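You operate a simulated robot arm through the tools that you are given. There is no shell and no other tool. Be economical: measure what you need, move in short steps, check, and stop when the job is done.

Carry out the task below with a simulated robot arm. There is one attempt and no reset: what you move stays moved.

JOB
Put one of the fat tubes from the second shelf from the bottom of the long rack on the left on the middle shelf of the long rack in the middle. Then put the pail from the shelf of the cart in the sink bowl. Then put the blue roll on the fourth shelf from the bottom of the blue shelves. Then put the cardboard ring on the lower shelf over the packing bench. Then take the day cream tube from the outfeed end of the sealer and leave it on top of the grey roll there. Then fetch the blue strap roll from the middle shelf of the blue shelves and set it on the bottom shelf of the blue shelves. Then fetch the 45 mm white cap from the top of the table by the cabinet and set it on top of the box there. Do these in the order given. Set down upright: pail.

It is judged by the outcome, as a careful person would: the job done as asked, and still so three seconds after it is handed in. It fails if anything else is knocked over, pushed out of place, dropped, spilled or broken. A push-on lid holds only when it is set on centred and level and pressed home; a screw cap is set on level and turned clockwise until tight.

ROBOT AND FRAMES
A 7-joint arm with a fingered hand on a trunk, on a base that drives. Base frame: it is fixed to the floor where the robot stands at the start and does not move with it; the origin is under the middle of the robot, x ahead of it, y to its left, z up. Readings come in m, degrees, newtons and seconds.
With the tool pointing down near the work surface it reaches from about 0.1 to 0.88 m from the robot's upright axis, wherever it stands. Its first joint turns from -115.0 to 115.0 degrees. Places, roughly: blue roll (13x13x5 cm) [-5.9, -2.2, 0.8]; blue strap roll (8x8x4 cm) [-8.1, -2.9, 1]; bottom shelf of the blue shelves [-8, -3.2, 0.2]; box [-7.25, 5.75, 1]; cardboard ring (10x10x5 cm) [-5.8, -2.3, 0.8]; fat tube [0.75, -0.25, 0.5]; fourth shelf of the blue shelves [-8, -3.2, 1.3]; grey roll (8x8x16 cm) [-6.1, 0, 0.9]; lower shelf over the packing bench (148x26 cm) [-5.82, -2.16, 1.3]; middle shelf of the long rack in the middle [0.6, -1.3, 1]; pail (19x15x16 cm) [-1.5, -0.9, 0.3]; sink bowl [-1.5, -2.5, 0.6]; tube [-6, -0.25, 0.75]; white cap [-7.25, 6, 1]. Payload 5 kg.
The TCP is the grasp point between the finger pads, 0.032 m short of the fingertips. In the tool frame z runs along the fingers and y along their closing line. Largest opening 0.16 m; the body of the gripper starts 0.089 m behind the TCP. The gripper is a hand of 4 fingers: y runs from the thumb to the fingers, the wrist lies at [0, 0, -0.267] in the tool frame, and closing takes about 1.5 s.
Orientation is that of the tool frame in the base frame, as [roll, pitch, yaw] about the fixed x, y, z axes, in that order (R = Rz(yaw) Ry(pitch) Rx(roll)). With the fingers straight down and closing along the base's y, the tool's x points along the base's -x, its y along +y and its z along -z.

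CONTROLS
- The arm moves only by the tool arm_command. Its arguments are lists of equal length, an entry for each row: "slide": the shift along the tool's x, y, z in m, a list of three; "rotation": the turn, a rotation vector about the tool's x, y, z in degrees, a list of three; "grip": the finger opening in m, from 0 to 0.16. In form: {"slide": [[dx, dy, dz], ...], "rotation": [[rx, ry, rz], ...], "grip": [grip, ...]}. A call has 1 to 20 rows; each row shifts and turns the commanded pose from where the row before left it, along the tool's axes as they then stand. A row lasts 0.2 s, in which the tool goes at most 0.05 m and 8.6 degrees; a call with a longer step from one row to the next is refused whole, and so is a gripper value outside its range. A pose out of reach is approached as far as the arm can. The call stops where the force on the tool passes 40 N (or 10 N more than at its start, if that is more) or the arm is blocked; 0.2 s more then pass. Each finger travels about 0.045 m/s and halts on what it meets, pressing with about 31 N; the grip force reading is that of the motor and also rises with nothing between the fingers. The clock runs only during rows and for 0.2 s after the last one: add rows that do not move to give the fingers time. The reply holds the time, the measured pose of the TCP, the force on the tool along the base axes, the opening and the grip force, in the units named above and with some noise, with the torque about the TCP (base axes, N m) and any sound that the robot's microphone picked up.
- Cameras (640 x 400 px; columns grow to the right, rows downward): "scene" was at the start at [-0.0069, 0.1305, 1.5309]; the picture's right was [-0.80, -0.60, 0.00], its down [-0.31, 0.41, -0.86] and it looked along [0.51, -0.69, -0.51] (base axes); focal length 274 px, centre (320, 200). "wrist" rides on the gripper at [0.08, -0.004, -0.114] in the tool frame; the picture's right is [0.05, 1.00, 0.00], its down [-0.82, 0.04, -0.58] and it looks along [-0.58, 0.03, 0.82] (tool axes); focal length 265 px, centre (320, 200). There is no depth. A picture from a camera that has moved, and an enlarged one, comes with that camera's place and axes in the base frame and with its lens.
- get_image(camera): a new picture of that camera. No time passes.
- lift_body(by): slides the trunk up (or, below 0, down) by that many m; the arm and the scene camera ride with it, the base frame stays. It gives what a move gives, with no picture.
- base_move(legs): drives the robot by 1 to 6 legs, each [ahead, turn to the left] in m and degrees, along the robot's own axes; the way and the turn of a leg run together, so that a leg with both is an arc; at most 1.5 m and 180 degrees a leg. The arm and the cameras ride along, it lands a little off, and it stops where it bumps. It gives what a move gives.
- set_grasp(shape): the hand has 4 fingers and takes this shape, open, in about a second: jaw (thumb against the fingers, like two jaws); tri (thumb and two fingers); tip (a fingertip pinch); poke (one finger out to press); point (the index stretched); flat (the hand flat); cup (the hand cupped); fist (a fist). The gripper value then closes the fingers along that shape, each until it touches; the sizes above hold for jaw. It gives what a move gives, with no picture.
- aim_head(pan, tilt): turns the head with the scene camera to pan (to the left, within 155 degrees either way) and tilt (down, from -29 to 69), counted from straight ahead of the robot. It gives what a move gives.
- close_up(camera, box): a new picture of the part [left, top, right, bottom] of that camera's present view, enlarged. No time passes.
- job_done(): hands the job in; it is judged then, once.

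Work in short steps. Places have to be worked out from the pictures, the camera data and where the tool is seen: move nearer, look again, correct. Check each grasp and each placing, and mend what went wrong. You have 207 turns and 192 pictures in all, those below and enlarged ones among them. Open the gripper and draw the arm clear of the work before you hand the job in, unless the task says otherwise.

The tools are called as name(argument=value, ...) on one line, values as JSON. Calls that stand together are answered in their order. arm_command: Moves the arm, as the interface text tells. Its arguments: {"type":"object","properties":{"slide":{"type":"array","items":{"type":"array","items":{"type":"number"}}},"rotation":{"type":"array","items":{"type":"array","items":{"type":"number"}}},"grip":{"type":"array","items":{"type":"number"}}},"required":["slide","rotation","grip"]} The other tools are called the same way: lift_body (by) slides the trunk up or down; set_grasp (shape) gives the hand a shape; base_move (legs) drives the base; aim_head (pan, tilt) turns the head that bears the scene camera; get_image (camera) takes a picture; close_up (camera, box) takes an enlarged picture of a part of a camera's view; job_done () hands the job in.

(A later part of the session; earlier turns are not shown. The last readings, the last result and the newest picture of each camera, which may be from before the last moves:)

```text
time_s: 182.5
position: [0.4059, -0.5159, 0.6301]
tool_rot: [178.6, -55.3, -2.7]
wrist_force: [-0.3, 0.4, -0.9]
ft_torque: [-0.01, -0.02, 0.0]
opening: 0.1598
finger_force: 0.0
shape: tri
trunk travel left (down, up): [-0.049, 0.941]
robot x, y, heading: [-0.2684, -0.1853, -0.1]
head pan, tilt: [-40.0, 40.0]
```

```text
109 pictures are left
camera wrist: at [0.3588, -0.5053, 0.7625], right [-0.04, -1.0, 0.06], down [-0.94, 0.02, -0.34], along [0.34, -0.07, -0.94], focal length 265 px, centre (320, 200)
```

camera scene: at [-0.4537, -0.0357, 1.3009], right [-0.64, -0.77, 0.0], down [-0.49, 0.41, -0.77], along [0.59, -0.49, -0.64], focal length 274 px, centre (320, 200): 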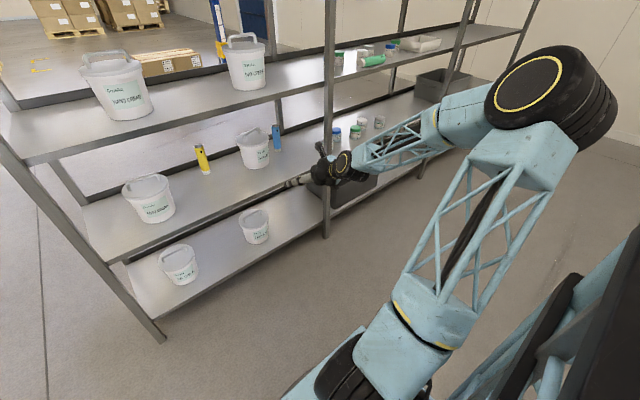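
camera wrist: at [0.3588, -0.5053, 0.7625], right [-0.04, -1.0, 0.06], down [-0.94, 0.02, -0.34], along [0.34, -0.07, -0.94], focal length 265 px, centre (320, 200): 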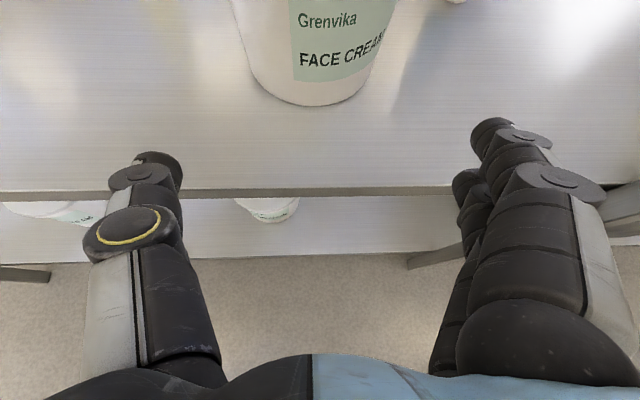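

The pail stands back at its original place. Next: the cart. I back off, turn left and drive around the wall end, stopping to look.

base_move(legs=[[-0.2, 0], [0, 90], [1.1, 0], [0, 90]])

aim_head(pan=15, tilt=22)

get_image(camera="scene")

```text
time_s: 197.4
position: [-1.166, 1.2242, 0.6299]
tool_rot: [178.6, -55.2, 178.8]
wrist_force: [-0.2, 0.3, -0.3]
ft_torque: [0.0, 0.0, -0.01]
opening: 0.1601
finger_force: 0.0
shape: tri
trunk travel left (down, up): [-0.049, 0.941]
robot x, y, heading: [-0.4848, 0.909, -178.2]
head pan, tilt: [-40.0, 40.0]
```

```text
time_s: 198.6
position: [-1.1664, 1.2253, 0.6294]
tool_rot: [178.5, -55.2, 178.8]
wrist_force: [0.4, -1.1, -0.5]
ft_torque: [0.01, 0.01, 0.0]
opening: 0.1598
finger_force: 0.0
shape: tri
trunk travel left (down, up): [-0.049, 0.941]
robot x, y, heading: [-0.4837, 0.9131, -178.5]
head pan, tilt: [15.0, 22.0]
```

```text
108 pictures are left
camera scene: at [-0.5066, 0.6812, 1.244], right [-0.29, 0.96, 0.0], down [0.36, 0.11, -0.93], along [-0.89, -0.27, -0.37], focal length 274 px, centre (320, 200)
```

scene: 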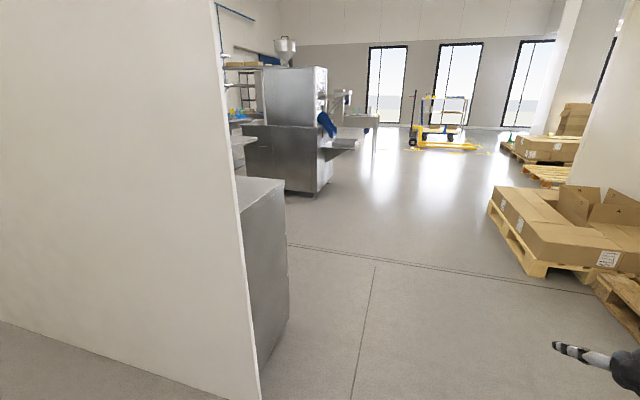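

A steel cabinet sits just behind the wall end. I drive on past it to x≈-2.3 and look left.

base_move(legs=[[1.5, -1.5], [0.3, 0], [0, 90]])

aim_head(pan=20, tilt=25)

get_image(camera="scene")

```text
time_s: 211.8
position: [-2.6361, 0.2299, 0.6311]
tool_rot: [178.5, -55.2, -94.0]
wrist_force: [-0.1, 1.2, -0.3]
ft_torque: [0.01, -0.03, -0.01]
opening: 0.1601
finger_force: 0.0
shape: tri
trunk travel left (down, up): [-0.049, 0.941]
robot x, y, heading: [-2.2901, 0.8962, -91.0]
head pan, tilt: [15.0, 22.0]
```

```text
time_s: 212.4
position: [-2.6352, 0.2299, 0.6308]
tool_rot: [178.6, -55.2, -93.9]
wrist_force: [-0.7, -0.4, -0.2]
ft_torque: [0.0, 0.01, 0.05]
opening: 0.1597
finger_force: 0.1
shape: tri
trunk travel left (down, up): [-0.049, 0.941]
robot x, y, heading: [-2.29, 0.8966, -90.7]
head pan, tilt: [20.0, 25.0]
```

```text
107 pictures are left
camera scene: at [-2.0552, 0.8669, 1.2392], right [-0.95, -0.33, 0.0], down [-0.14, 0.4, -0.91], along [0.3, -0.86, -0.42], focal length 274 px, centre (320, 200)
```

scene: 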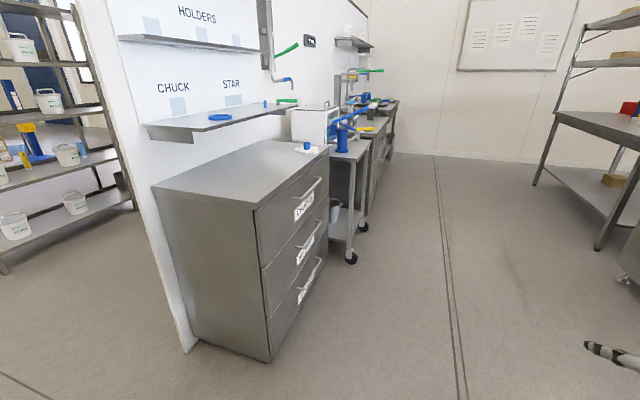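

The cart with a pail on its lower shelf stands beyond the drawers. I drive 1.2 m along the aisle and look at it.

base_move(legs=[[0.3, -20], [0.6, 20], [0.3, 0]])

aim_head(pan=55, tilt=35)

get_image(camera="scene")

```text
time_s: 219.1
position: [-2.8093, -0.9473, 0.6298]
tool_rot: [178.5, -55.2, -94.0]
wrist_force: [0.3, -0.5, 0.1]
ft_torque: [-0.03, 0.01, 0.0]
opening: 0.1597
finger_force: 0.0
shape: tri
trunk travel left (down, up): [-0.049, 0.941]
robot x, y, heading: [-2.4618, -0.2818, -91.0]
head pan, tilt: [20.0, 25.0]
```

```text
time_s: 220.1
position: [-2.8096, -0.9485, 0.6306]
tool_rot: [178.4, -55.2, -94.0]
wrist_force: [-0.1, -0.2, -0.1]
ft_torque: [-0.01, -0.01, 0.01]
opening: 0.16
finger_force: 0.1
shape: tri
trunk travel left (down, up): [-0.049, 0.941]
robot x, y, heading: [-2.4663, -0.2781, -91.2]
head pan, tilt: [55.0, 35.0]
```

```text
106 pictures are left
camera scene: at [-2.1878, -0.2762, 1.2234], right [-0.59, -0.81, 0.0], down [-0.46, 0.34, -0.82], along [0.66, -0.48, -0.57], focal length 274 px, centre (320, 200)
```

scene: 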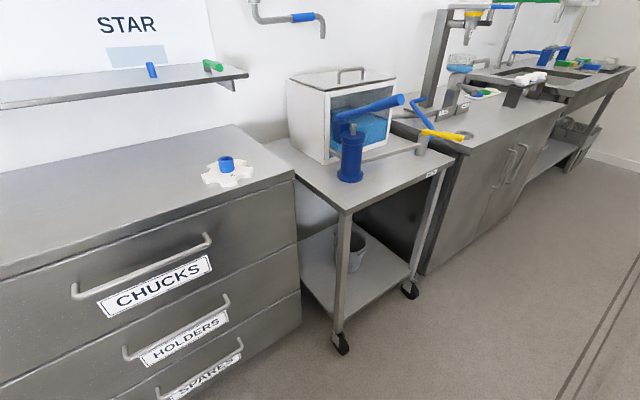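

close_up(camera="scene", box=[280, 190, 440, 350])

close_up(camera="scene", box=[440, 30, 640, 170])

```text
2.50 times, centred on (360, 270) of scene
camera zoom: at [-2.1878, -0.2762, 1.2234], right [-0.59, -0.81, 0.0], down [-0.46, 0.34, -0.82], along [0.66, -0.48, -0.57], focal length 686 px, centre (220, 25)
```

zoom: 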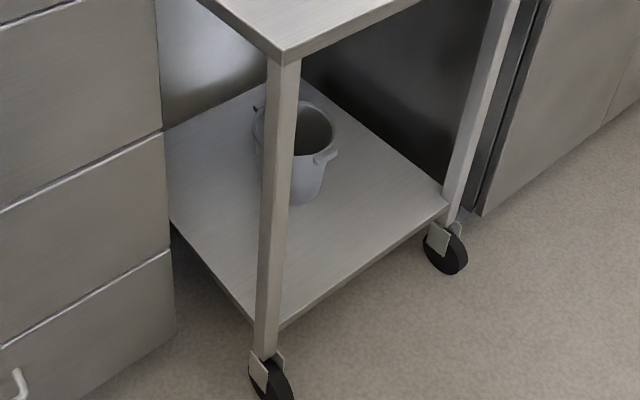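

```text
2.86 times, centred on (540, 100) of scene
camera zoom: at [-2.1878, -0.2762, 1.2234], right [-0.59, -0.81, 0.0], down [-0.46, 0.34, -0.82], along [0.66, -0.48, -0.57], focal length 784 px, centre (-309, 486)
```

zoom: 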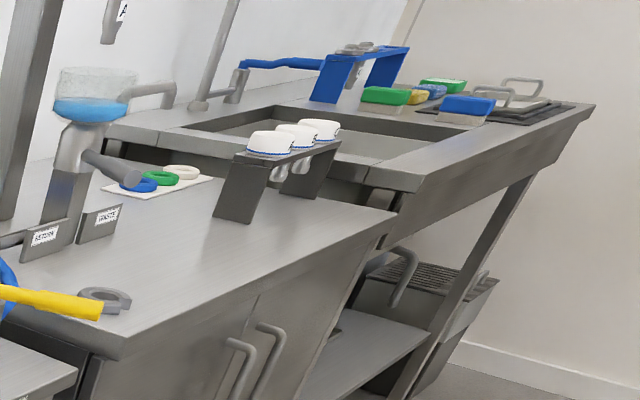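

The pail has ears fore and aft, body ∅≈0.15, standing at about (-1.54, -0.91) on the cart's lower shelf (z≈0.22), with a front opening between posts y -0.69 and -1.12. I'll shift away sideways a bit and turn to face it.

base_move(legs=[[0.17, -50], [0.17, 50], [0, 91]])

set_grasp(shape="jaw")

aim_head(pan=-20, tilt=40)

get_image(camera="scene")

get_image(camera="wrist")

```text
time_s: 229.3
position: [-1.9364, -0.9176, 0.6302]
tool_rot: [178.5, -55.1, -3.3]
wrist_force: [0.5, 0.4, 0.0]
ft_torque: [0.0, 0.04, -0.01]
opening: 0.1602
finger_force: 0.1
shape: tri
trunk travel left (down, up): [-0.049, 0.941]
robot x, y, heading: [-2.6094, -0.5804, -0.3]
head pan, tilt: [55.0, 35.0]
```

```text
time_s: 230.2
position: [-1.9367, -0.9186, 0.6296]
tool_rot: [178.5, -55.2, -3.3]
wrist_force: [-1.1, 0.5, 0.6]
ft_torque: [0.02, 0.01, 0.01]
opening: 0.1599
finger_force: 0.0
shape: jaw
trunk travel left (down, up): [-0.049, 0.941]
robot x, y, heading: [-2.6061, -0.5804, -0.3]
head pan, tilt: [55.0, 35.0]
```

```text
time_s: 231.6
position: [-1.936, -0.9177, 0.6298]
tool_rot: [178.6, -55.2, -3.3]
wrist_force: [0.5, -0.3, 0.2]
ft_torque: [0.02, 0.01, -0.02]
opening: 0.1596
finger_force: 0.1
shape: jaw
trunk travel left (down, up): [-0.049, 0.941]
robot x, y, heading: [-2.6084, -0.5802, -0.7]
head pan, tilt: [-20.0, 40.0]
```

```text
103 pictures are left
camera scene: at [-2.587, -0.4064, 1.2159], right [-0.35, -0.94, 0.0], down [-0.6, 0.22, -0.77], along [0.72, -0.27, -0.64], focal length 274 px, centre (320, 200)
```

scene: 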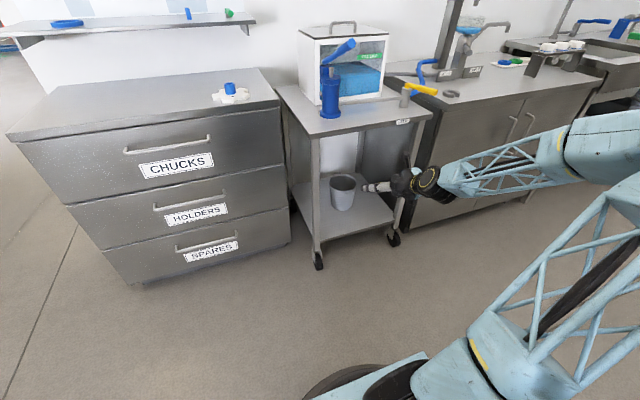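

```text
102 pictures are left
camera wrist: at [-1.9829, -0.9084, 0.7625], right [-0.05, -1.0, 0.06], down [-0.94, 0.03, -0.34], along [0.34, -0.07, -0.94], focal length 265 px, centre (320, 200)
```

wrist: 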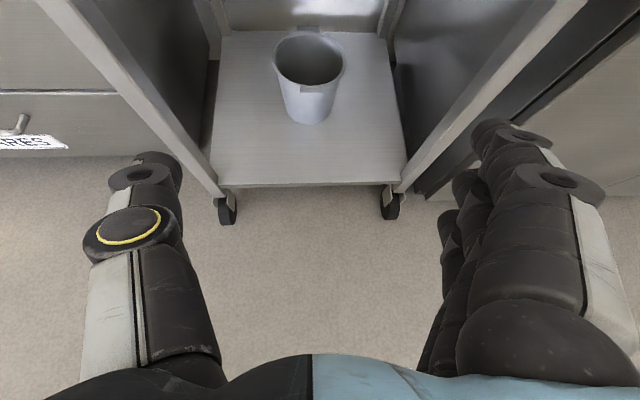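

Pail: centre ≈(-1.547, -0.928), rim z≈0.365, ∅≈0.14. I pitch to 50° and test here, in the open, that the arm can lower to z≈0.34.

lift_body(by=-0.045)

arm_command(slide=[[0, 0, 0], [0, 0, 0], [-0.0193, 0.001, 0.023], [-0.0193, 0.001, 0.023], [-0.0193, 0.001, 0.023], [-0.0193, 0.001, 0.023], [-0.0193, 0.001, 0.023], [-0.0193, 0.001, 0.023], [-0.0193, 0.001, 0.023], [-0.0193, 0.001, 0.023], [0, 0, 0]], rotation=[[-2, -7.6, 1.5], [0, -7.6, 0], [0, 0, 0], [0, 0, 0], [0, 0, 0], [0, 0, 0], [0, 0, 0], [0, 0, 0], [0, 0, 0], [0, 0, 0], [0, 0, 0]], grip=[0.16, 0.16, 0.16, 0.16, 0.16, 0.16, 0.16, 0.16, 0.16, 0.16, 0.16])

```text
time_s: 232.5
position: [-1.9366, -0.9183, 0.5864]
tool_rot: [178.5, -55.3, -3.3]
wrist_force: [0.6, -0.1, -0.1]
ft_torque: [-0.01, 0.0, 0.02]
opening: 0.1599
finger_force: 0.1
shape: jaw
trunk travel left (down, up): [-0.004, 0.986]
robot x, y, heading: [-2.6093, -0.5774, -0.5]
head pan, tilt: [-20.0, 40.0]
```

```text
time_s: 234.9
position: [-1.938, -0.9304, 0.3472]
tool_rot: [178.8, -40.0, -6.3]
wrist_force: [0.1, 0.2, 0.5]
ft_torque: [0.02, -0.02, 0.0]
opening: 0.1599
finger_force: 0.1
shape: jaw
trunk travel left (down, up): [-0.004, 0.986]
robot x, y, heading: [-2.6064, -0.5808, -0.4]
head pan, tilt: [-20.0, 40.0]
```

Reachable. Correct the yaw, raise 10 cm with the trunk, and drive in over the pail's rim.

arm_command(slide=[[0, -0.004, 0], [0, 0, 0]], rotation=[[3.5, 0, -4.2], [0, 0, 0]], grip=[0.16, 0.16])

lift_body(by=0.095)

base_move(legs=[[0.25, 0]])

get_image(camera="wrist")

get_image(camera="scene")

```text
time_s: 235.5
position: [-1.9365, -0.9272, 0.3456]
tool_rot: [178.8, -39.8, -0.8]
wrist_force: [-0.5, 0.2, 0.6]
ft_torque: [0.0, 0.01, 0.0]
opening: 0.1597
finger_force: 0.1
shape: jaw
trunk travel left (down, up): [-0.004, 0.986]
robot x, y, heading: [-2.609, -0.5814, -0.2]
head pan, tilt: [-20.0, 40.0]
```

```text
time_s: 236.8
position: [-1.9362, -0.9262, 0.441]
tool_rot: [178.9, -39.8, -0.8]
wrist_force: [-0.4, 0.2, 0.6]
ft_torque: [0.0, 0.02, -0.01]
opening: 0.1598
finger_force: 0.1
shape: jaw
trunk travel left (down, up): [-0.099, 0.891]
robot x, y, heading: [-2.6074, -0.5773, -0.6]
head pan, tilt: [-20.0, 40.0]
```

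```text
time_s: 238.6
position: [-1.6866, -0.9271, 0.4403]
tool_rot: [178.8, -39.9, -0.7]
wrist_force: [0.7, 0.4, -0.3]
ft_torque: [0.01, 0.02, 0.02]
opening: 0.1599
finger_force: 0.1
shape: jaw
trunk travel left (down, up): [-0.099, 0.891]
robot x, y, heading: [-2.3548, -0.5792, -0.3]
head pan, tilt: [-20.0, 40.0]
```

```text
101 pictures are left
camera wrist: at [-1.6972, -0.9201, 0.581], right [0.01, -1.0, 0.05], down [-1.0, -0.02, -0.08], along [0.08, -0.05, -1.0], focal length 265 px, centre (320, 200)
```

wrist: 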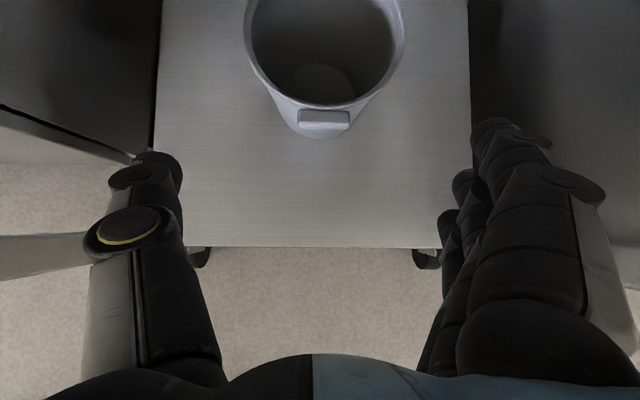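

```text
100 pictures are left
camera scene: at [-2.3367, -0.4079, 1.2659], right [-0.35, -0.94, 0.0], down [-0.6, 0.22, -0.77], along [0.72, -0.27, -0.64], focal length 274 px, centre (320, 200)
```

scene: 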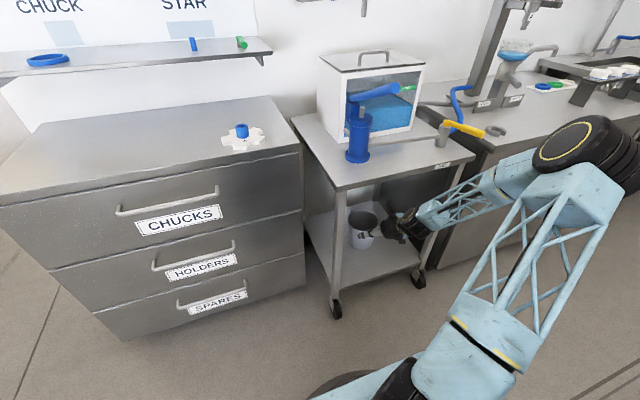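

The elbow sits out to the right and would meet the cart corner going deeper. I back out, unflip the hand (roll −180°), which earlier kept the elbow up in the centre.

base_move(legs=[[-0.2, 0]])

arm_command(slide=[[0, 0, 0], [0, 0, 0], [0, 0, 0], [0, 0, 0], [0, 0, 0], [0, 0, 0], [0, 0, 0], [0, 0, 0], [0, 0, 0], [0, 0, 0], [0, 0, 0], [0, 0, 0], [0, 0, 0], [0, 0, 0], [0, 0, 0], [0, 0, 0], [0, 0, 0], [0, 0, 0], [0, 0, 0], [0, 0, 0]], rotation=[[0, 0, -8.5], [0, 0, -8.5], [0, 0, -8.5], [0, 0, -8.5], [0, 0, -8.5], [0, 0, -8.5], [0, 0, -8.5], [0, 0, -8.5], [0, 0, -8.5], [0, 0, -8.5], [0, 0, -8.5], [0, 0, -8.5], [0, 0, -8.5], [0, 0, -8.5], [0, 0, -8.5], [0, 0, -8.5], [0, 0, -8.5], [0, 0, -8.5], [0, 0, -8.5], [0, 0, -8.5]], grip=[0.16, 0.16, 0.16, 0.16, 0.16, 0.16, 0.16, 0.16, 0.16, 0.16, 0.16, 0.16, 0.16, 0.16, 0.16, 0.16, 0.16, 0.16, 0.16, 0.16])

get_image(camera="scene")

```text
time_s: 240.2
position: [-1.8872, -0.9264, 0.4411]
tool_rot: [178.8, -39.9, -0.8]
wrist_force: [0.4, 0.1, 0.1]
ft_torque: [-0.03, 0.04, -0.03]
opening: 0.1599
finger_force: 0.2
shape: jaw
trunk travel left (down, up): [-0.099, 0.891]
robot x, y, heading: [-2.5599, -0.5799, -0.2]
head pan, tilt: [-20.0, 40.0]
```

```text
time_s: 244.4
position: [-1.8869, -0.9277, 0.4403]
tool_rot: [173.0, 39.5, 166.4]
wrist_force: [0.1, 0.0, 0.1]
ft_torque: [0.05, -0.01, 0.02]
opening: 0.16
finger_force: 0.1
shape: jaw
trunk travel left (down, up): [-0.099, 0.891]
robot x, y, heading: [-2.5562, -0.578, -0.4]
head pan, tilt: [-20.0, 40.0]
```

```text
99 pictures are left
camera scene: at [-2.5378, -0.4068, 1.2659], right [-0.35, -0.94, 0.0], down [-0.6, 0.22, -0.77], along [0.72, -0.27, -0.64], focal length 274 px, centre (320, 200)
```

scene: 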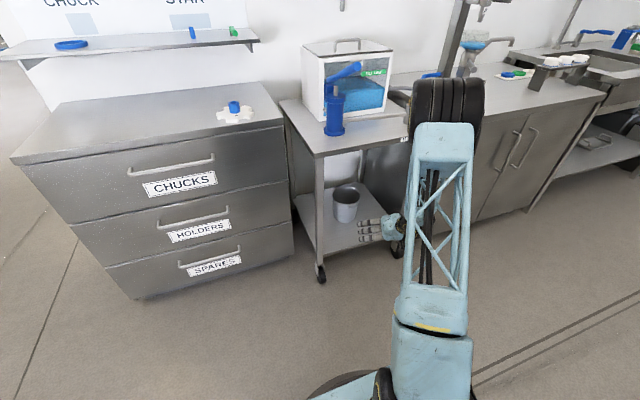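

The upright forearm still can't go beneath the cart top, so I'll first pull the pail toward the front by pinching its near ear (≈(-1.612, -0.9335, 0.355), 4 cm wide) with a flatter hand.

arm_command(slide=[[0, 0, 0], [0, 0, 0], [0, 0, 0], [0, 0, 0], [0, -0.004, 0], [0, 0, 0]], rotation=[[-1, -6.2, -2.5], [-1, -6.2, -2.5], [-1, -6.2, -2.5], [-1, -6.2, -2.5], [0, 0, 0], [0, 0, 0]], grip=[0.08, 0.08, 0.08, 0.08, 0.08, 0.08])

lift_body(by=-0.07)

base_move(legs=[[0.18, 0]])

get_image(camera="wrist")

```text
time_s: 245.8
position: [-1.8878, -0.9313, 0.4411]
tool_rot: [-180.0, 65.0, 179.8]
wrist_force: [0.5, 0.3, 0.4]
ft_torque: [-0.01, -0.01, 0.0]
opening: 0.0808
finger_force: 0.0
shape: jaw
trunk travel left (down, up): [-0.099, 0.891]
robot x, y, heading: [-2.5603, -0.579, -0.3]
head pan, tilt: [-20.0, 40.0]
```

```text
time_s: 246.9
position: [-1.8871, -0.9298, 0.3724]
tool_rot: [180.0, 64.9, 179.9]
wrist_force: [-1.0, -0.6, 0.4]
ft_torque: [0.02, -0.03, 0.02]
opening: 0.0809
finger_force: 0.0
shape: jaw
trunk travel left (down, up): [-0.029, 0.961]
robot x, y, heading: [-2.5574, -0.5817, -0.5]
head pan, tilt: [-20.0, 40.0]
```

```text
time_s: 248.4
position: [-1.7068, -0.9318, 0.3706]
tool_rot: [179.9, 65.0, 179.8]
wrist_force: [0.3, -0.6, 0.2]
ft_torque: [0.0, 0.0, 0.02]
opening: 0.0809
finger_force: 0.0
shape: jaw
trunk travel left (down, up): [-0.029, 0.961]
robot x, y, heading: [-2.3786, -0.5848, -0.3]
head pan, tilt: [-20.0, 40.0]
```

```text
98 pictures are left
camera wrist: at [-1.8444, -0.9362, 0.3475], right [-0.02, 1.0, -0.05], down [-0.18, 0.04, 0.98], along [0.98, 0.03, 0.18], focal length 265 px, centre (320, 200)
```

wrist: 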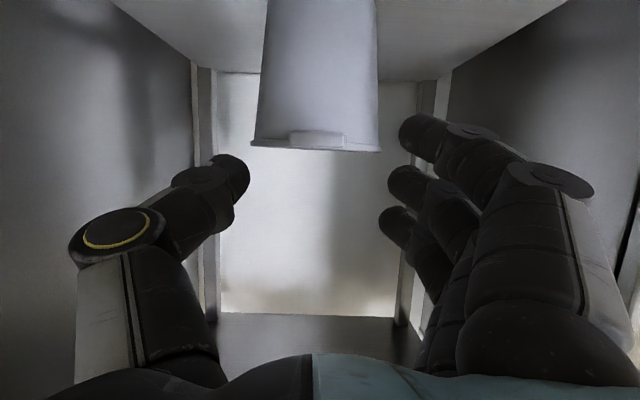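

Ear seen at (-1.613, -0.933, 0.339). Lower 2.3 cm, drive 7.5 cm and pinch.

lift_body(by=-0.023)

base_move(legs=[[0.075, 0]])

arm_command(slide=[[0, 0, 0], [0, 0, 0], [0, 0, 0], [0, 0, 0], [0, 0, 0], [0, 0, 0]], rotation=[[0, 0, 0], [0, 0, 0], [0, 0, 0], [0, 0, 0], [0, 0, 0], [0, 0, 0]], grip=[0.06, 0.05, 0.04, 0.03, 0.02, 0.02])

get_image(camera="wrist")

```text
time_s: 249.1
position: [-1.7068, -0.932, 0.3475]
tool_rot: [179.8, 65.0, 179.8]
wrist_force: [-0.5, -0.1, 0.0]
ft_torque: [-0.03, 0.0, -0.01]
opening: 0.0806
finger_force: 0.0
shape: jaw
trunk travel left (down, up): [-0.006, 0.984]
robot x, y, heading: [-2.3778, -0.5812, -0.2]
head pan, tilt: [-20.0, 40.0]
```

```text
time_s: 250.2
position: [-1.632, -0.9327, 0.3477]
tool_rot: [180.0, 64.8, 179.9]
wrist_force: [1.1, 0.5, -0.2]
ft_torque: [-0.02, -0.01, -0.02]
opening: 0.081
finger_force: 0.0
shape: jaw
trunk travel left (down, up): [-0.006, 0.984]
robot x, y, heading: [-2.301, -0.5814, -0.1]
head pan, tilt: [-20.0, 40.0]
```

```text
time_s: 251.6
position: [-1.6313, -0.9337, 0.3479]
tool_rot: [179.9, 65.0, 179.9]
wrist_force: [0.1, 0.7, -0.4]
ft_torque: [0.08, -0.01, 0.09]
opening: 0.0138
finger_force: 24.6
shape: jaw
trunk travel left (down, up): [-0.006, 0.984]
robot x, y, heading: [-2.3026, -0.582, -0.4]
head pan, tilt: [-20.0, 40.0]
```

```text
97 pictures are left
camera wrist: at [-1.7689, -0.9363, 0.3244], right [-0.02, 1.0, -0.05], down [-0.18, 0.04, 0.98], along [0.98, 0.03, 0.18], focal length 265 px, centre (320, 200)
```

wrist: 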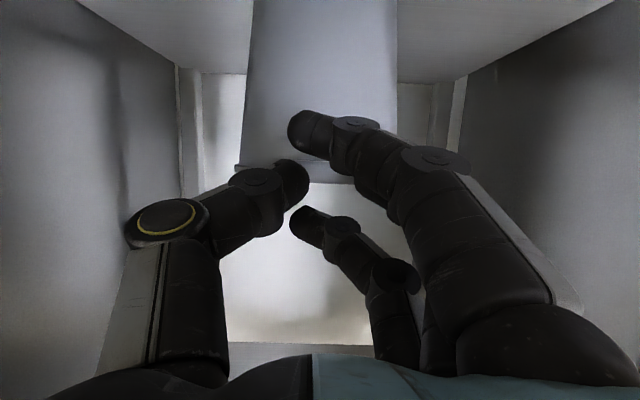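

Now pull back 5 cm and see whether the pail follows.

base_move(legs=[[-0.05, 0]])

get_image(camera="wrist")

```text
time_s: 252.5
position: [-1.6823, -0.9328, 0.3469]
tool_rot: [179.9, 65.0, 179.9]
wrist_force: [0.7, 0.0, -1.1]
ft_torque: [0.14, 0.0, -0.04]
opening: 0.0114
finger_force: 30.6
shape: jaw
trunk travel left (down, up): [-0.006, 0.984]
robot x, y, heading: [-2.3517, -0.5819, -0.9]
head pan, tilt: [-20.0, 40.0]
```

```text
96 pictures are left
camera wrist: at [-1.8191, -0.9359, 0.3243], right [-0.02, 1.0, -0.05], down [-0.18, 0.04, 0.98], along [0.98, 0.03, 0.18], focal length 265 px, centre (320, 200)
```

wrist: 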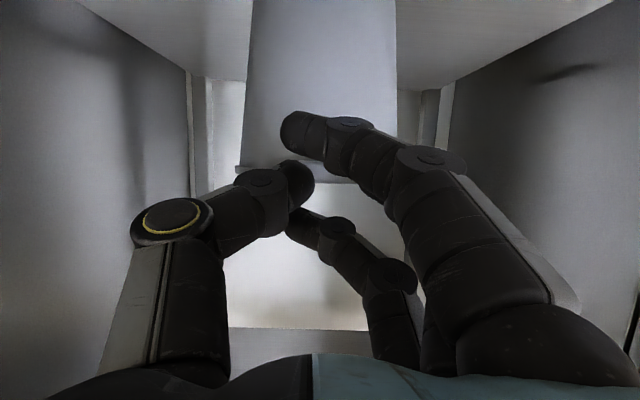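

It follows. Pull 7 cm more, to the front of the shelf, then release and back away.

base_move(legs=[[-0.07, 0]])

arm_command(slide=[[0, 0, 0], [0, 0, 0], [0, 0, 0], [0, 0, 0], [0, 0, 0]], rotation=[[0, 0, 0], [0, 0, 0], [0, 0, 0], [0, 0, 0], [0, 0, 0]], grip=[0.03, 0.05, 0.07, 0.09, 0.1])

base_move(legs=[[-0.15, 0]])

get_image(camera="scene")

get_image(camera="wrist")

```text
time_s: 253.5
position: [-1.753, -0.931, 0.347]
tool_rot: [179.8, 64.8, 179.8]
wrist_force: [0.7, 0.5, -1.5]
ft_torque: [0.15, 0.01, -0.06]
opening: 0.0116
finger_force: 31.0
shape: jaw
trunk travel left (down, up): [-0.006, 0.984]
robot x, y, heading: [-2.4255, -0.5794, -0.4]
head pan, tilt: [-20.0, 40.0]
```

```text
time_s: 254.7
position: [-1.7525, -0.9321, 0.3472]
tool_rot: [179.9, 64.9, 179.9]
wrist_force: [0.5, 0.0, -0.5]
ft_torque: [0.0, 0.02, -0.02]
opening: 0.096
finger_force: 0.0
shape: jaw
trunk travel left (down, up): [-0.006, 0.984]
robot x, y, heading: [-2.4226, -0.5842, -0.4]
head pan, tilt: [-20.0, 40.0]
```

```text
time_s: 256.1
position: [-1.9033, -0.9308, 0.3471]
tool_rot: [179.9, 65.0, 179.8]
wrist_force: [0.9, -0.5, -0.5]
ft_torque: [0.03, -0.01, 0.02]
opening: 0.0994
finger_force: 0.0
shape: jaw
trunk travel left (down, up): [-0.006, 0.984]
robot x, y, heading: [-2.5754, -0.5802, -0.4]
head pan, tilt: [-20.0, 40.0]
```

```text
95 pictures are left
camera scene: at [-2.5532, -0.4065, 1.1728], right [-0.35, -0.94, 0.0], down [-0.6, 0.22, -0.77], along [0.72, -0.27, -0.64], focal length 274 px, centre (320, 200)
```

scene: 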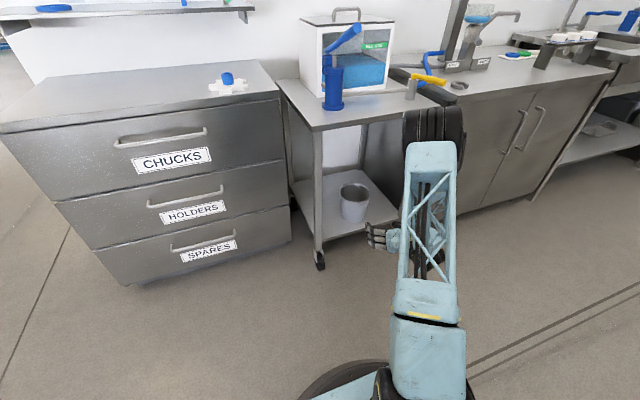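

```text
94 pictures are left
camera wrist: at [-2.041, -0.9351, 0.3244], right [-0.02, 1.0, -0.05], down [-0.18, 0.04, 0.98], along [0.98, 0.03, 0.18], focal length 265 px, centre (320, 200)
```

wrist: 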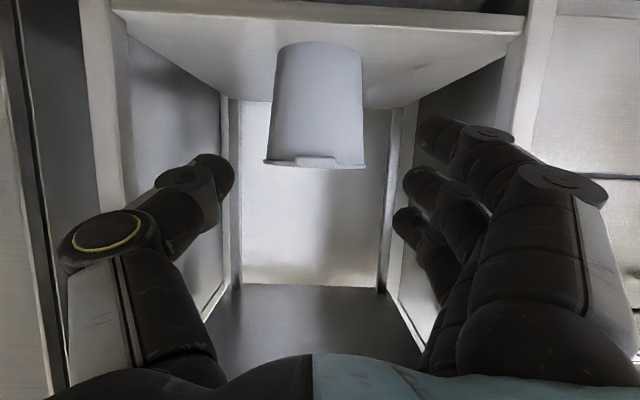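

The pail is at the shelf front: centre ≈(-1.653, -0.933), rim z≈0.342, ∅≈0.146. I pitch to 50°, open fully, set the arm for z≈0.31 at trunk bottom, raise, and drive over it.

arm_command(slide=[[0, 0, 0], [0, 0, 0], [0, 0, 0], [0, 0, 0], [0.012, 0, 0.0145], [0.012, 0, 0.0145], [0, 0, 0], [0, 0, 0]], rotation=[[0, 6.3, 0], [0, 6.3, 0], [0, 6.3, 0], [0, 6.3, 0], [0, 0, 0], [0, 0, 0], [0, 0, 0], [0, 0, 0]], grip=[0.16, 0.16, 0.16, 0.16, 0.16, 0.16, 0.16, 0.16])

lift_body(by=0.115)

base_move(legs=[[0.15, 0]])

get_image(camera="wrist")

```text
time_s: 257.9
position: [-1.9047, -0.9313, 0.3096]
tool_rot: [179.9, 39.7, 179.7]
wrist_force: [-0.8, 0.3, 0.7]
ft_torque: [-0.04, 0.03, -0.02]
opening: 0.16
finger_force: 0.0
shape: jaw
trunk travel left (down, up): [-0.006, 0.984]
robot x, y, heading: [-2.5706, -0.5781, -0.2]
head pan, tilt: [-20.0, 40.0]
```

```text
time_s: 259.3
position: [-1.9053, -0.9306, 0.4246]
tool_rot: [179.8, 39.6, 179.8]
wrist_force: [1.1, -0.5, 0.3]
ft_torque: [0.0, 0.01, -0.01]
opening: 0.16
finger_force: 0.0
shape: jaw
trunk travel left (down, up): [-0.121, 0.869]
robot x, y, heading: [-2.5777, -0.5785, -0.7]
head pan, tilt: [-20.0, 40.0]
```

```text
time_s: 260.7
position: [-1.7548, -0.934, 0.4254]
tool_rot: [179.9, 39.7, 179.8]
wrist_force: [-0.1, -0.5, -0.7]
ft_torque: [0.03, -0.03, 0.01]
opening: 0.1599
finger_force: 0.1
shape: jaw
trunk travel left (down, up): [-0.121, 0.869]
robot x, y, heading: [-2.4234, -0.5843, -0.8]
head pan, tilt: [-20.0, 40.0]
```

```text
93 pictures are left
camera wrist: at [-1.8887, -0.9373, 0.4621], right [-0.04, 1.0, -0.03], down [0.26, 0.04, 0.97], along [0.97, 0.03, -0.26], focal length 265 px, centre (320, 200)
```

wrist: 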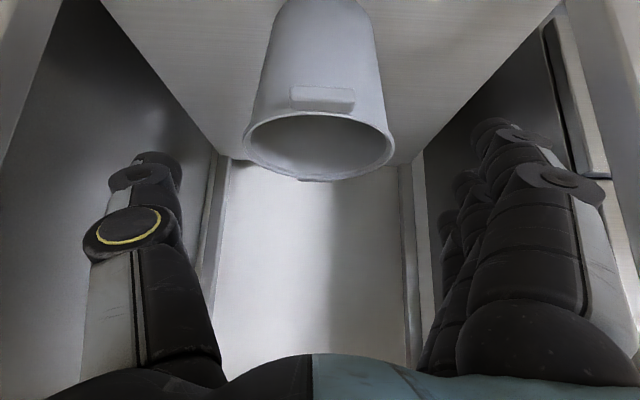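

Rim centre (-1.648, -0.935), z≈0.35, ∅ 0.143 — it fits. Drive 0.105 and lower 0.11.

base_move(legs=[[0.105, 0]])

get_image(camera="wrist")

```text
time_s: 261.9
position: [-1.6491, -0.9352, 0.4244]
tool_rot: [179.9, 39.6, 179.7]
wrist_force: [-0.9, -1.1, -0.2]
ft_torque: [0.0, -0.01, 0.0]
opening: 0.1599
finger_force: 0.0
shape: jaw
trunk travel left (down, up): [-0.121, 0.869]
robot x, y, heading: [-2.3194, -0.5831, -0.5]
head pan, tilt: [-20.0, 40.0]
```

```text
92 pictures are left
camera wrist: at [-1.7839, -0.939, 0.4621], right [-0.03, 1.0, -0.03], down [0.26, 0.04, 0.97], along [0.97, 0.03, -0.26], focal length 265 px, centre (320, 200)
```

wrist: 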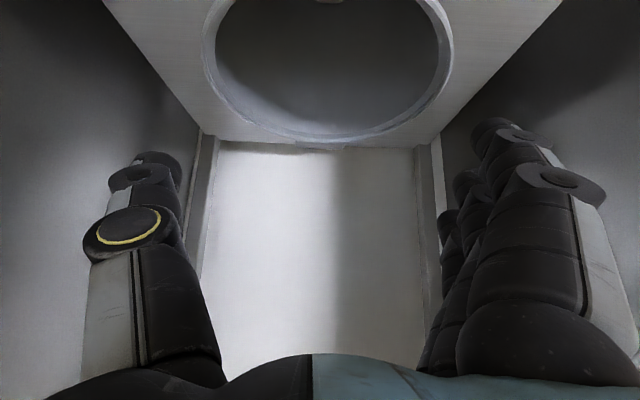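

arm_command(slide=[[0, 0.005, 0]], rotation=[[0, 0, 0]], grip=[0.16])

lift_body(by=-0.06)

get_image(camera="wrist")

```text
time_s: 262.3
position: [-1.6487, -0.9297, 0.4244]
tool_rot: [180.0, 39.7, 179.7]
wrist_force: [0.5, -0.3, -0.1]
ft_torque: [0.03, 0.0, 0.02]
opening: 0.16
finger_force: 0.1
shape: jaw
trunk travel left (down, up): [-0.121, 0.869]
robot x, y, heading: [-2.3209, -0.5852, -0.4]
head pan, tilt: [-20.0, 40.0]
```

```text
time_s: 263.3
position: [-1.6487, -0.93, 0.3639]
tool_rot: [179.9, 39.7, 179.7]
wrist_force: [0.5, -0.3, 0.0]
ft_torque: [-0.01, 0.0, -0.02]
opening: 0.1597
finger_force: 0.1
shape: jaw
trunk travel left (down, up): [-0.061, 0.929]
robot x, y, heading: [-2.3185, -0.5857, -0.6]
head pan, tilt: [-20.0, 40.0]
```

```text
91 pictures are left
camera wrist: at [-1.7836, -0.9339, 0.4022], right [-0.03, 1.0, -0.03], down [0.26, 0.04, 0.97], along [0.97, 0.03, -0.26], focal length 265 px, centre (320, 200)
```

wrist: 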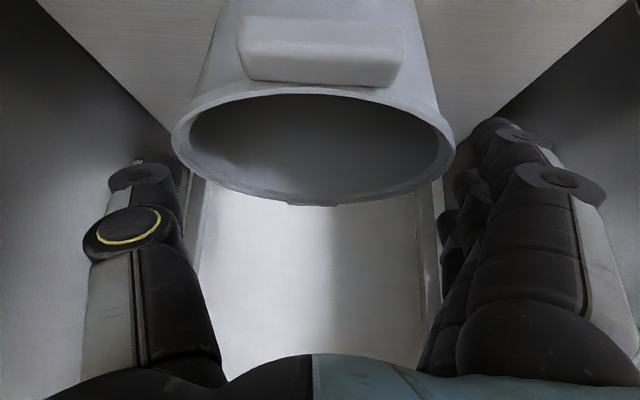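

No contact so far with the tips at rim level. Continue down in two small steps.

lift_body(by=-0.02)

lift_body(by=-0.025)

get_image(camera="wrist")

```text
time_s: 263.9
position: [-1.6492, -0.93, 0.3445]
tool_rot: [180.0, 39.6, 179.6]
wrist_force: [0.4, -1.1, 0.2]
ft_torque: [-0.04, 0.0, -0.03]
opening: 0.1596
finger_force: 0.2
shape: jaw
trunk travel left (down, up): [-0.041, 0.949]
robot x, y, heading: [-2.3192, -0.5852, -0.7]
head pan, tilt: [-20.0, 40.0]
```

```text
time_s: 264.6
position: [-1.6501, -0.9301, 0.32]
tool_rot: [179.9, 39.7, 179.7]
wrist_force: [-0.8, 0.8, -1.6]
ft_torque: [0.05, -0.01, -0.01]
opening: 0.1601
finger_force: 0.1
shape: jaw
trunk travel left (down, up): [-0.016, 0.974]
robot x, y, heading: [-2.319, -0.582, -0.6]
head pan, tilt: [-20.0, 40.0]
```

```text
90 pictures are left
camera wrist: at [-1.7837, -0.9337, 0.3568], right [-0.03, 1.0, -0.03], down [0.26, 0.04, 0.97], along [0.97, 0.03, -0.26], focal length 265 px, centre (320, 200)
```

wrist: 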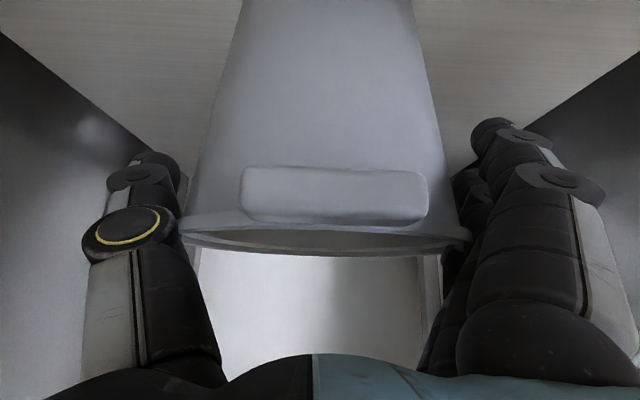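

Fingers are either side beneath the rim. Close.

arm_command(slide=[[0, 0, 0], [0, 0, 0], [0, 0, 0], [0, 0, 0], [0, 0, 0], [0, 0, 0], [0, 0, 0], [0, 0, 0]], rotation=[[0, 0, 0], [0, 0, 0], [0, 0, 0], [0, 0, 0], [0, 0, 0], [0, 0, 0], [0, 0, 0], [0, 0, 0]], grip=[0.15, 0.14, 0.13, 0.12, 0.11, 0.1, 0.09, 0.09])

lift_body(by=0.05)

get_image(camera="wrist")

```text
time_s: 266.4
position: [-1.6493, -0.9299, 0.3205]
tool_rot: [179.8, 39.7, 179.8]
wrist_force: [-0.5, 0.0, -0.5]
ft_torque: [0.0, 0.07, 0.01]
opening: 0.1395
finger_force: 30.8
shape: jaw
trunk travel left (down, up): [-0.016, 0.974]
robot x, y, heading: [-2.3161, -0.5803, -0.6]
head pan, tilt: [-20.0, 40.0]
```

```text
time_s: 267.4
position: [-1.6497, -0.9302, 0.369]
tool_rot: [179.9, 39.7, 179.7]
wrist_force: [0.1, 0.9, -2.5]
ft_torque: [0.0, 0.06, -0.02]
opening: 0.1393
finger_force: 31.4
shape: jaw
trunk travel left (down, up): [-0.066, 0.924]
robot x, y, heading: [-2.3202, -0.5843, -0.8]
head pan, tilt: [-20.0, 40.0]
```

```text
89 pictures are left
camera wrist: at [-1.7836, -0.9339, 0.4069], right [-0.03, 1.0, -0.03], down [0.26, 0.04, 0.97], along [0.97, 0.03, -0.26], focal length 265 px, centre (320, 200)
```

wrist: 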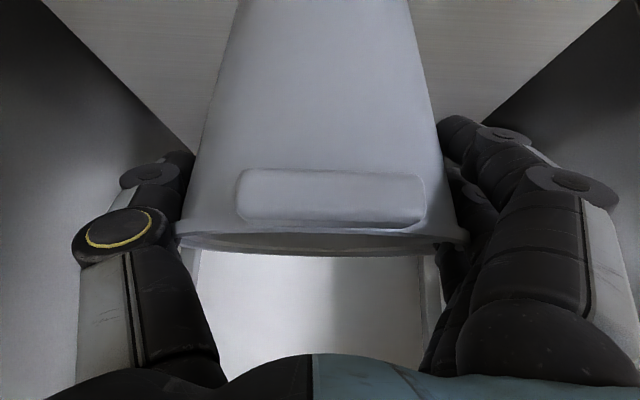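

Pail is lifted and held (≈2.5 N). Back out, turn along the aisle, raise, drive toward the sink and look.

base_move(legs=[[-0.35, 0], [0, -90]])

lift_body(by=0.4)

lift_body(by=0.3)

base_move(legs=[[1.2, 0]])

aim_head(pan=60, tilt=35)

get_image(camera="scene")

```text
time_s: 273.7
position: [-3.0193, -1.2481, 0.3696]
tool_rot: [179.9, 39.7, 89.8]
wrist_force: [0.5, 0.6, -3.3]
ft_torque: [0.08, 0.03, -0.02]
opening: 0.1393
finger_force: 30.7
shape: jaw
trunk travel left (down, up): [-0.066, 0.924]
robot x, y, heading: [-2.6726, -0.5796, -90.4]
head pan, tilt: [-20.0, 40.0]
```

```text
time_s: 277.5
position: [-3.0191, -1.2473, 0.7688]
tool_rot: [179.8, 39.7, 89.8]
wrist_force: [0.4, -0.6, -3.2]
ft_torque: [0.03, -0.03, 0.03]
opening: 0.1393
finger_force: 30.7
shape: jaw
trunk travel left (down, up): [-0.466, 0.524]
robot x, y, heading: [-2.6724, -0.5798, -90.4]
head pan, tilt: [-20.0, 40.0]
```

```text
time_s: 280.5
position: [-3.0187, -1.2484, 1.0694]
tool_rot: [179.8, 39.7, 89.8]
wrist_force: [0.2, 0.6, -3.4]
ft_torque: [0.05, -0.01, -0.02]
opening: 0.139
finger_force: 30.6
shape: jaw
trunk travel left (down, up): [-0.766, 0.224]
robot x, y, heading: [-2.6722, -0.579, -90.6]
head pan, tilt: [-20.0, 40.0]
```

```text
time_s: 286.6
position: [-3.0181, -2.4483, 1.0691]
tool_rot: [179.9, 39.6, 90.3]
wrist_force: [-0.5, 0.1, -3.5]
ft_torque: [0.05, 0.0, -0.03]
opening: 0.1391
finger_force: 30.8
shape: jaw
trunk travel left (down, up): [-0.766, 0.224]
robot x, y, heading: [-2.6744, -1.7734, -90.1]
head pan, tilt: [-20.0, 40.0]
```

```text
time_s: 288.1
position: [-3.0184, -2.4475, 1.0699]
tool_rot: [180.0, 39.8, 90.2]
wrist_force: [-0.8, -0.4, -3.1]
ft_torque: [0.08, 0.0, 0.0]
opening: 0.1392
finger_force: 31.3
shape: jaw
trunk travel left (down, up): [-0.766, 0.224]
robot x, y, heading: [-2.6788, -1.7753, -89.9]
head pan, tilt: [60.0, 35.0]
```

```text
88 pictures are left
camera scene: at [-2.3988, -1.759, 1.9404], right [-0.5, -0.87, 0.0], down [-0.5, 0.29, -0.82], along [0.71, -0.41, -0.57], focal length 274 px, centre (320, 200)
```

scene: 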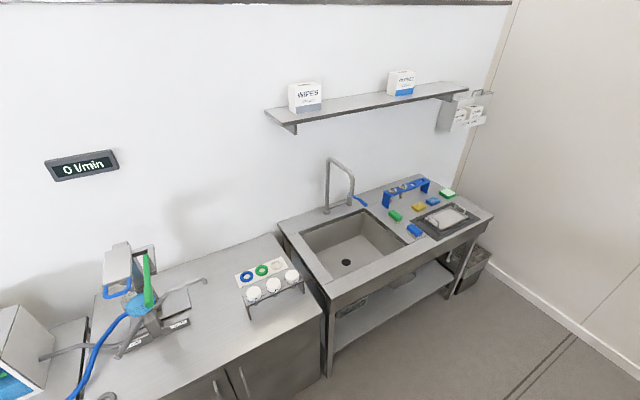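

close_up(camera="scene", box=[270, 150, 450, 310])

```text
2.50 times, centred on (360, 230) of scene
camera zoom: at [-2.3988, -1.759, 1.9404], right [-0.5, -0.87, 0.0], down [-0.5, 0.29, -0.82], along [0.71, -0.41, -0.57], focal length 686 px, centre (220, 125)
```

zoom: 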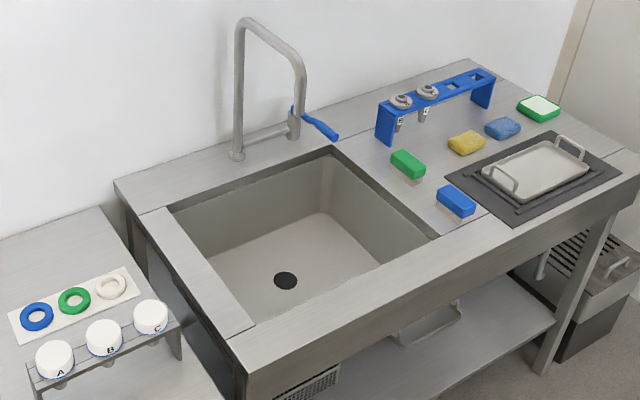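

Bowl: x −1.69…−1.31, y −2.255…−2.727, bottom ≈0.68, rim ≈0.87; the faucet stays over the back ledge. I'll set the pail at (-1.50, -2.42). Drive on, turn to face the sink, and approach.

base_move(legs=[[0.306, 0], [0, 90], [0.38, 0]])

aim_head(pan=-15, tilt=48)

get_image(camera="scene")

get_image(camera="wrist")

```text
time_s: 296.2
position: [-1.619, -2.4094, 1.069]
tool_rot: [180.0, 39.8, -179.2]
wrist_force: [0.7, 0.2, -2.6]
ft_torque: [0.0, 0.09, 0.02]
opening: 0.1391
finger_force: 30.8
shape: jaw
trunk travel left (down, up): [-0.766, 0.224]
robot x, y, heading: [-2.2944, -2.0751, 0.5]
head pan, tilt: [60.0, 35.0]
```

```text
time_s: 297.6
position: [-1.6191, -2.411, 1.0694]
tool_rot: [179.9, 39.8, -179.2]
wrist_force: [0.3, -0.4, -3.7]
ft_torque: [0.0, 0.09, 0.02]
opening: 0.1388
finger_force: 31.2
shape: jaw
trunk travel left (down, up): [-0.766, 0.224]
robot x, y, heading: [-2.2946, -2.0752, 0.4]
head pan, tilt: [-15.0, 48.0]
```

```text
86 pictures are left
camera scene: at [-2.2808, -1.8927, 1.9214], right [-0.25, -0.97, 0.0], down [-0.72, 0.19, -0.67], along [0.65, -0.17, -0.74], focal length 274 px, centre (320, 200)
```

scene: 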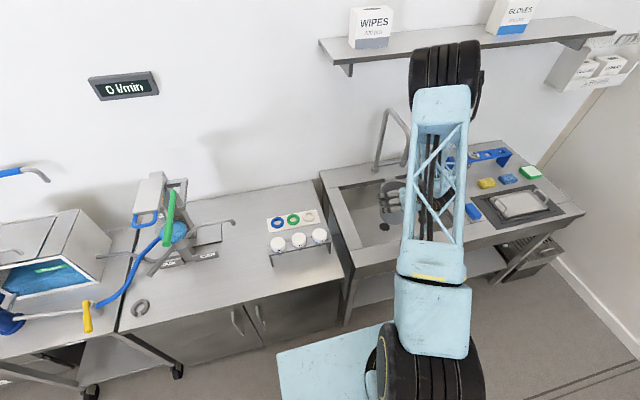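

```text
85 pictures are left
camera wrist: at [-1.7538, -2.4161, 1.1069], right [-0.05, 1.0, -0.03], down [0.26, 0.04, 0.97], along [0.96, 0.04, -0.26], focal length 265 px, centre (320, 200)
```

wrist: 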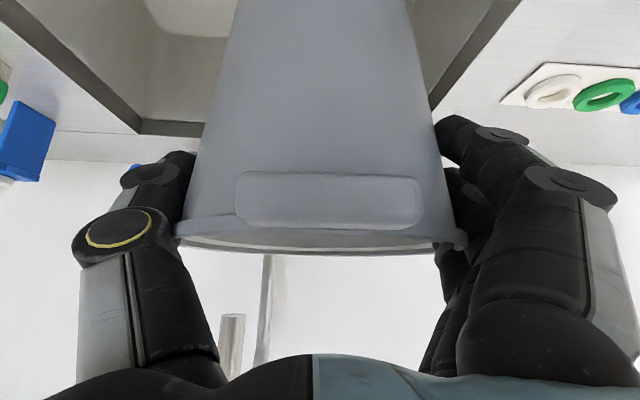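

Well lined up. Advance 6 cm by base and 6 cm by arm, then lower.

base_move(legs=[[0.06, 0]])

arm_command(slide=[[-0.0153, 0, 0.0129], [-0.0153, 0, 0.0129], [-0.0153, 0, 0.0129], [0, 0, 0]], rotation=[[0, 0, 0], [0, 0, 0], [0, 0, 0], [0, 0, 0]], grip=[0.09, 0.09, 0.09, 0.09])

lift_body(by=-0.15)

get_image(camera="wrist")

get_image(camera="scene")

```text
time_s: 298.6
position: [-1.5587, -2.4096, 1.0676]
tool_rot: [179.9, 39.7, -179.3]
wrist_force: [0.0, 0.8, -3.7]
ft_torque: [0.04, 0.09, -0.02]
opening: 0.1389
finger_force: 30.4
shape: jaw
trunk travel left (down, up): [-0.766, 0.224]
robot x, y, heading: [-2.2361, -2.0753, 0.5]
head pan, tilt: [-15.0, 48.0]
```

```text
time_s: 299.6
position: [-1.4978, -2.4088, 1.0696]
tool_rot: [179.9, 39.6, -179.2]
wrist_force: [0.5, 0.1, -2.8]
ft_torque: [0.02, 0.05, -0.02]
opening: 0.1392
finger_force: 30.7
shape: jaw
trunk travel left (down, up): [-0.766, 0.224]
robot x, y, heading: [-2.2361, -2.0725, 0.4]
head pan, tilt: [-15.0, 48.0]
```

```text
time_s: 301.4
position: [-1.4986, -2.4093, 0.9185]
tool_rot: [179.9, 39.8, -179.2]
wrist_force: [0.5, -0.2, -2.7]
ft_torque: [0.0, 0.09, 0.03]
opening: 0.1391
finger_force: 31.0
shape: jaw
trunk travel left (down, up): [-0.616, 0.374]
robot x, y, heading: [-2.2311, -2.0725, 0.8]
head pan, tilt: [-15.0, 48.0]
```

```text
84 pictures are left
camera wrist: at [-1.6336, -2.4148, 0.9565], right [-0.05, 1.0, -0.03], down [0.26, 0.04, 0.97], along [0.96, 0.04, -0.26], focal length 265 px, centre (320, 200)
```

wrist: 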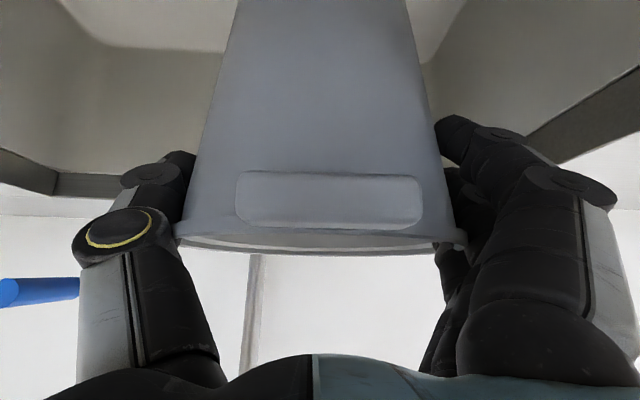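

```text
83 pictures are left
camera scene: at [-2.2206, -1.8922, 1.7714], right [-0.25, -0.97, 0.0], down [-0.72, 0.19, -0.67], along [0.65, -0.17, -0.74], focal length 274 px, centre (320, 200)
```

scene: 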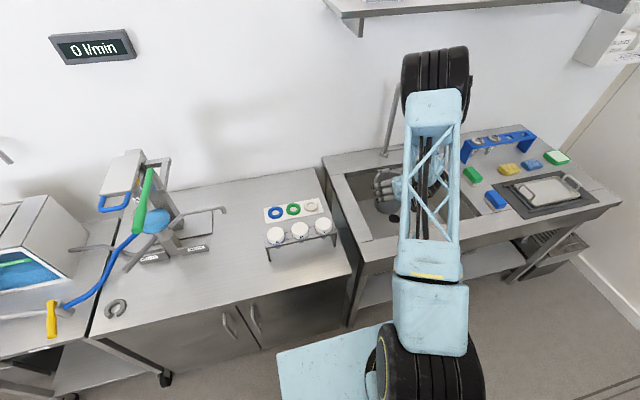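

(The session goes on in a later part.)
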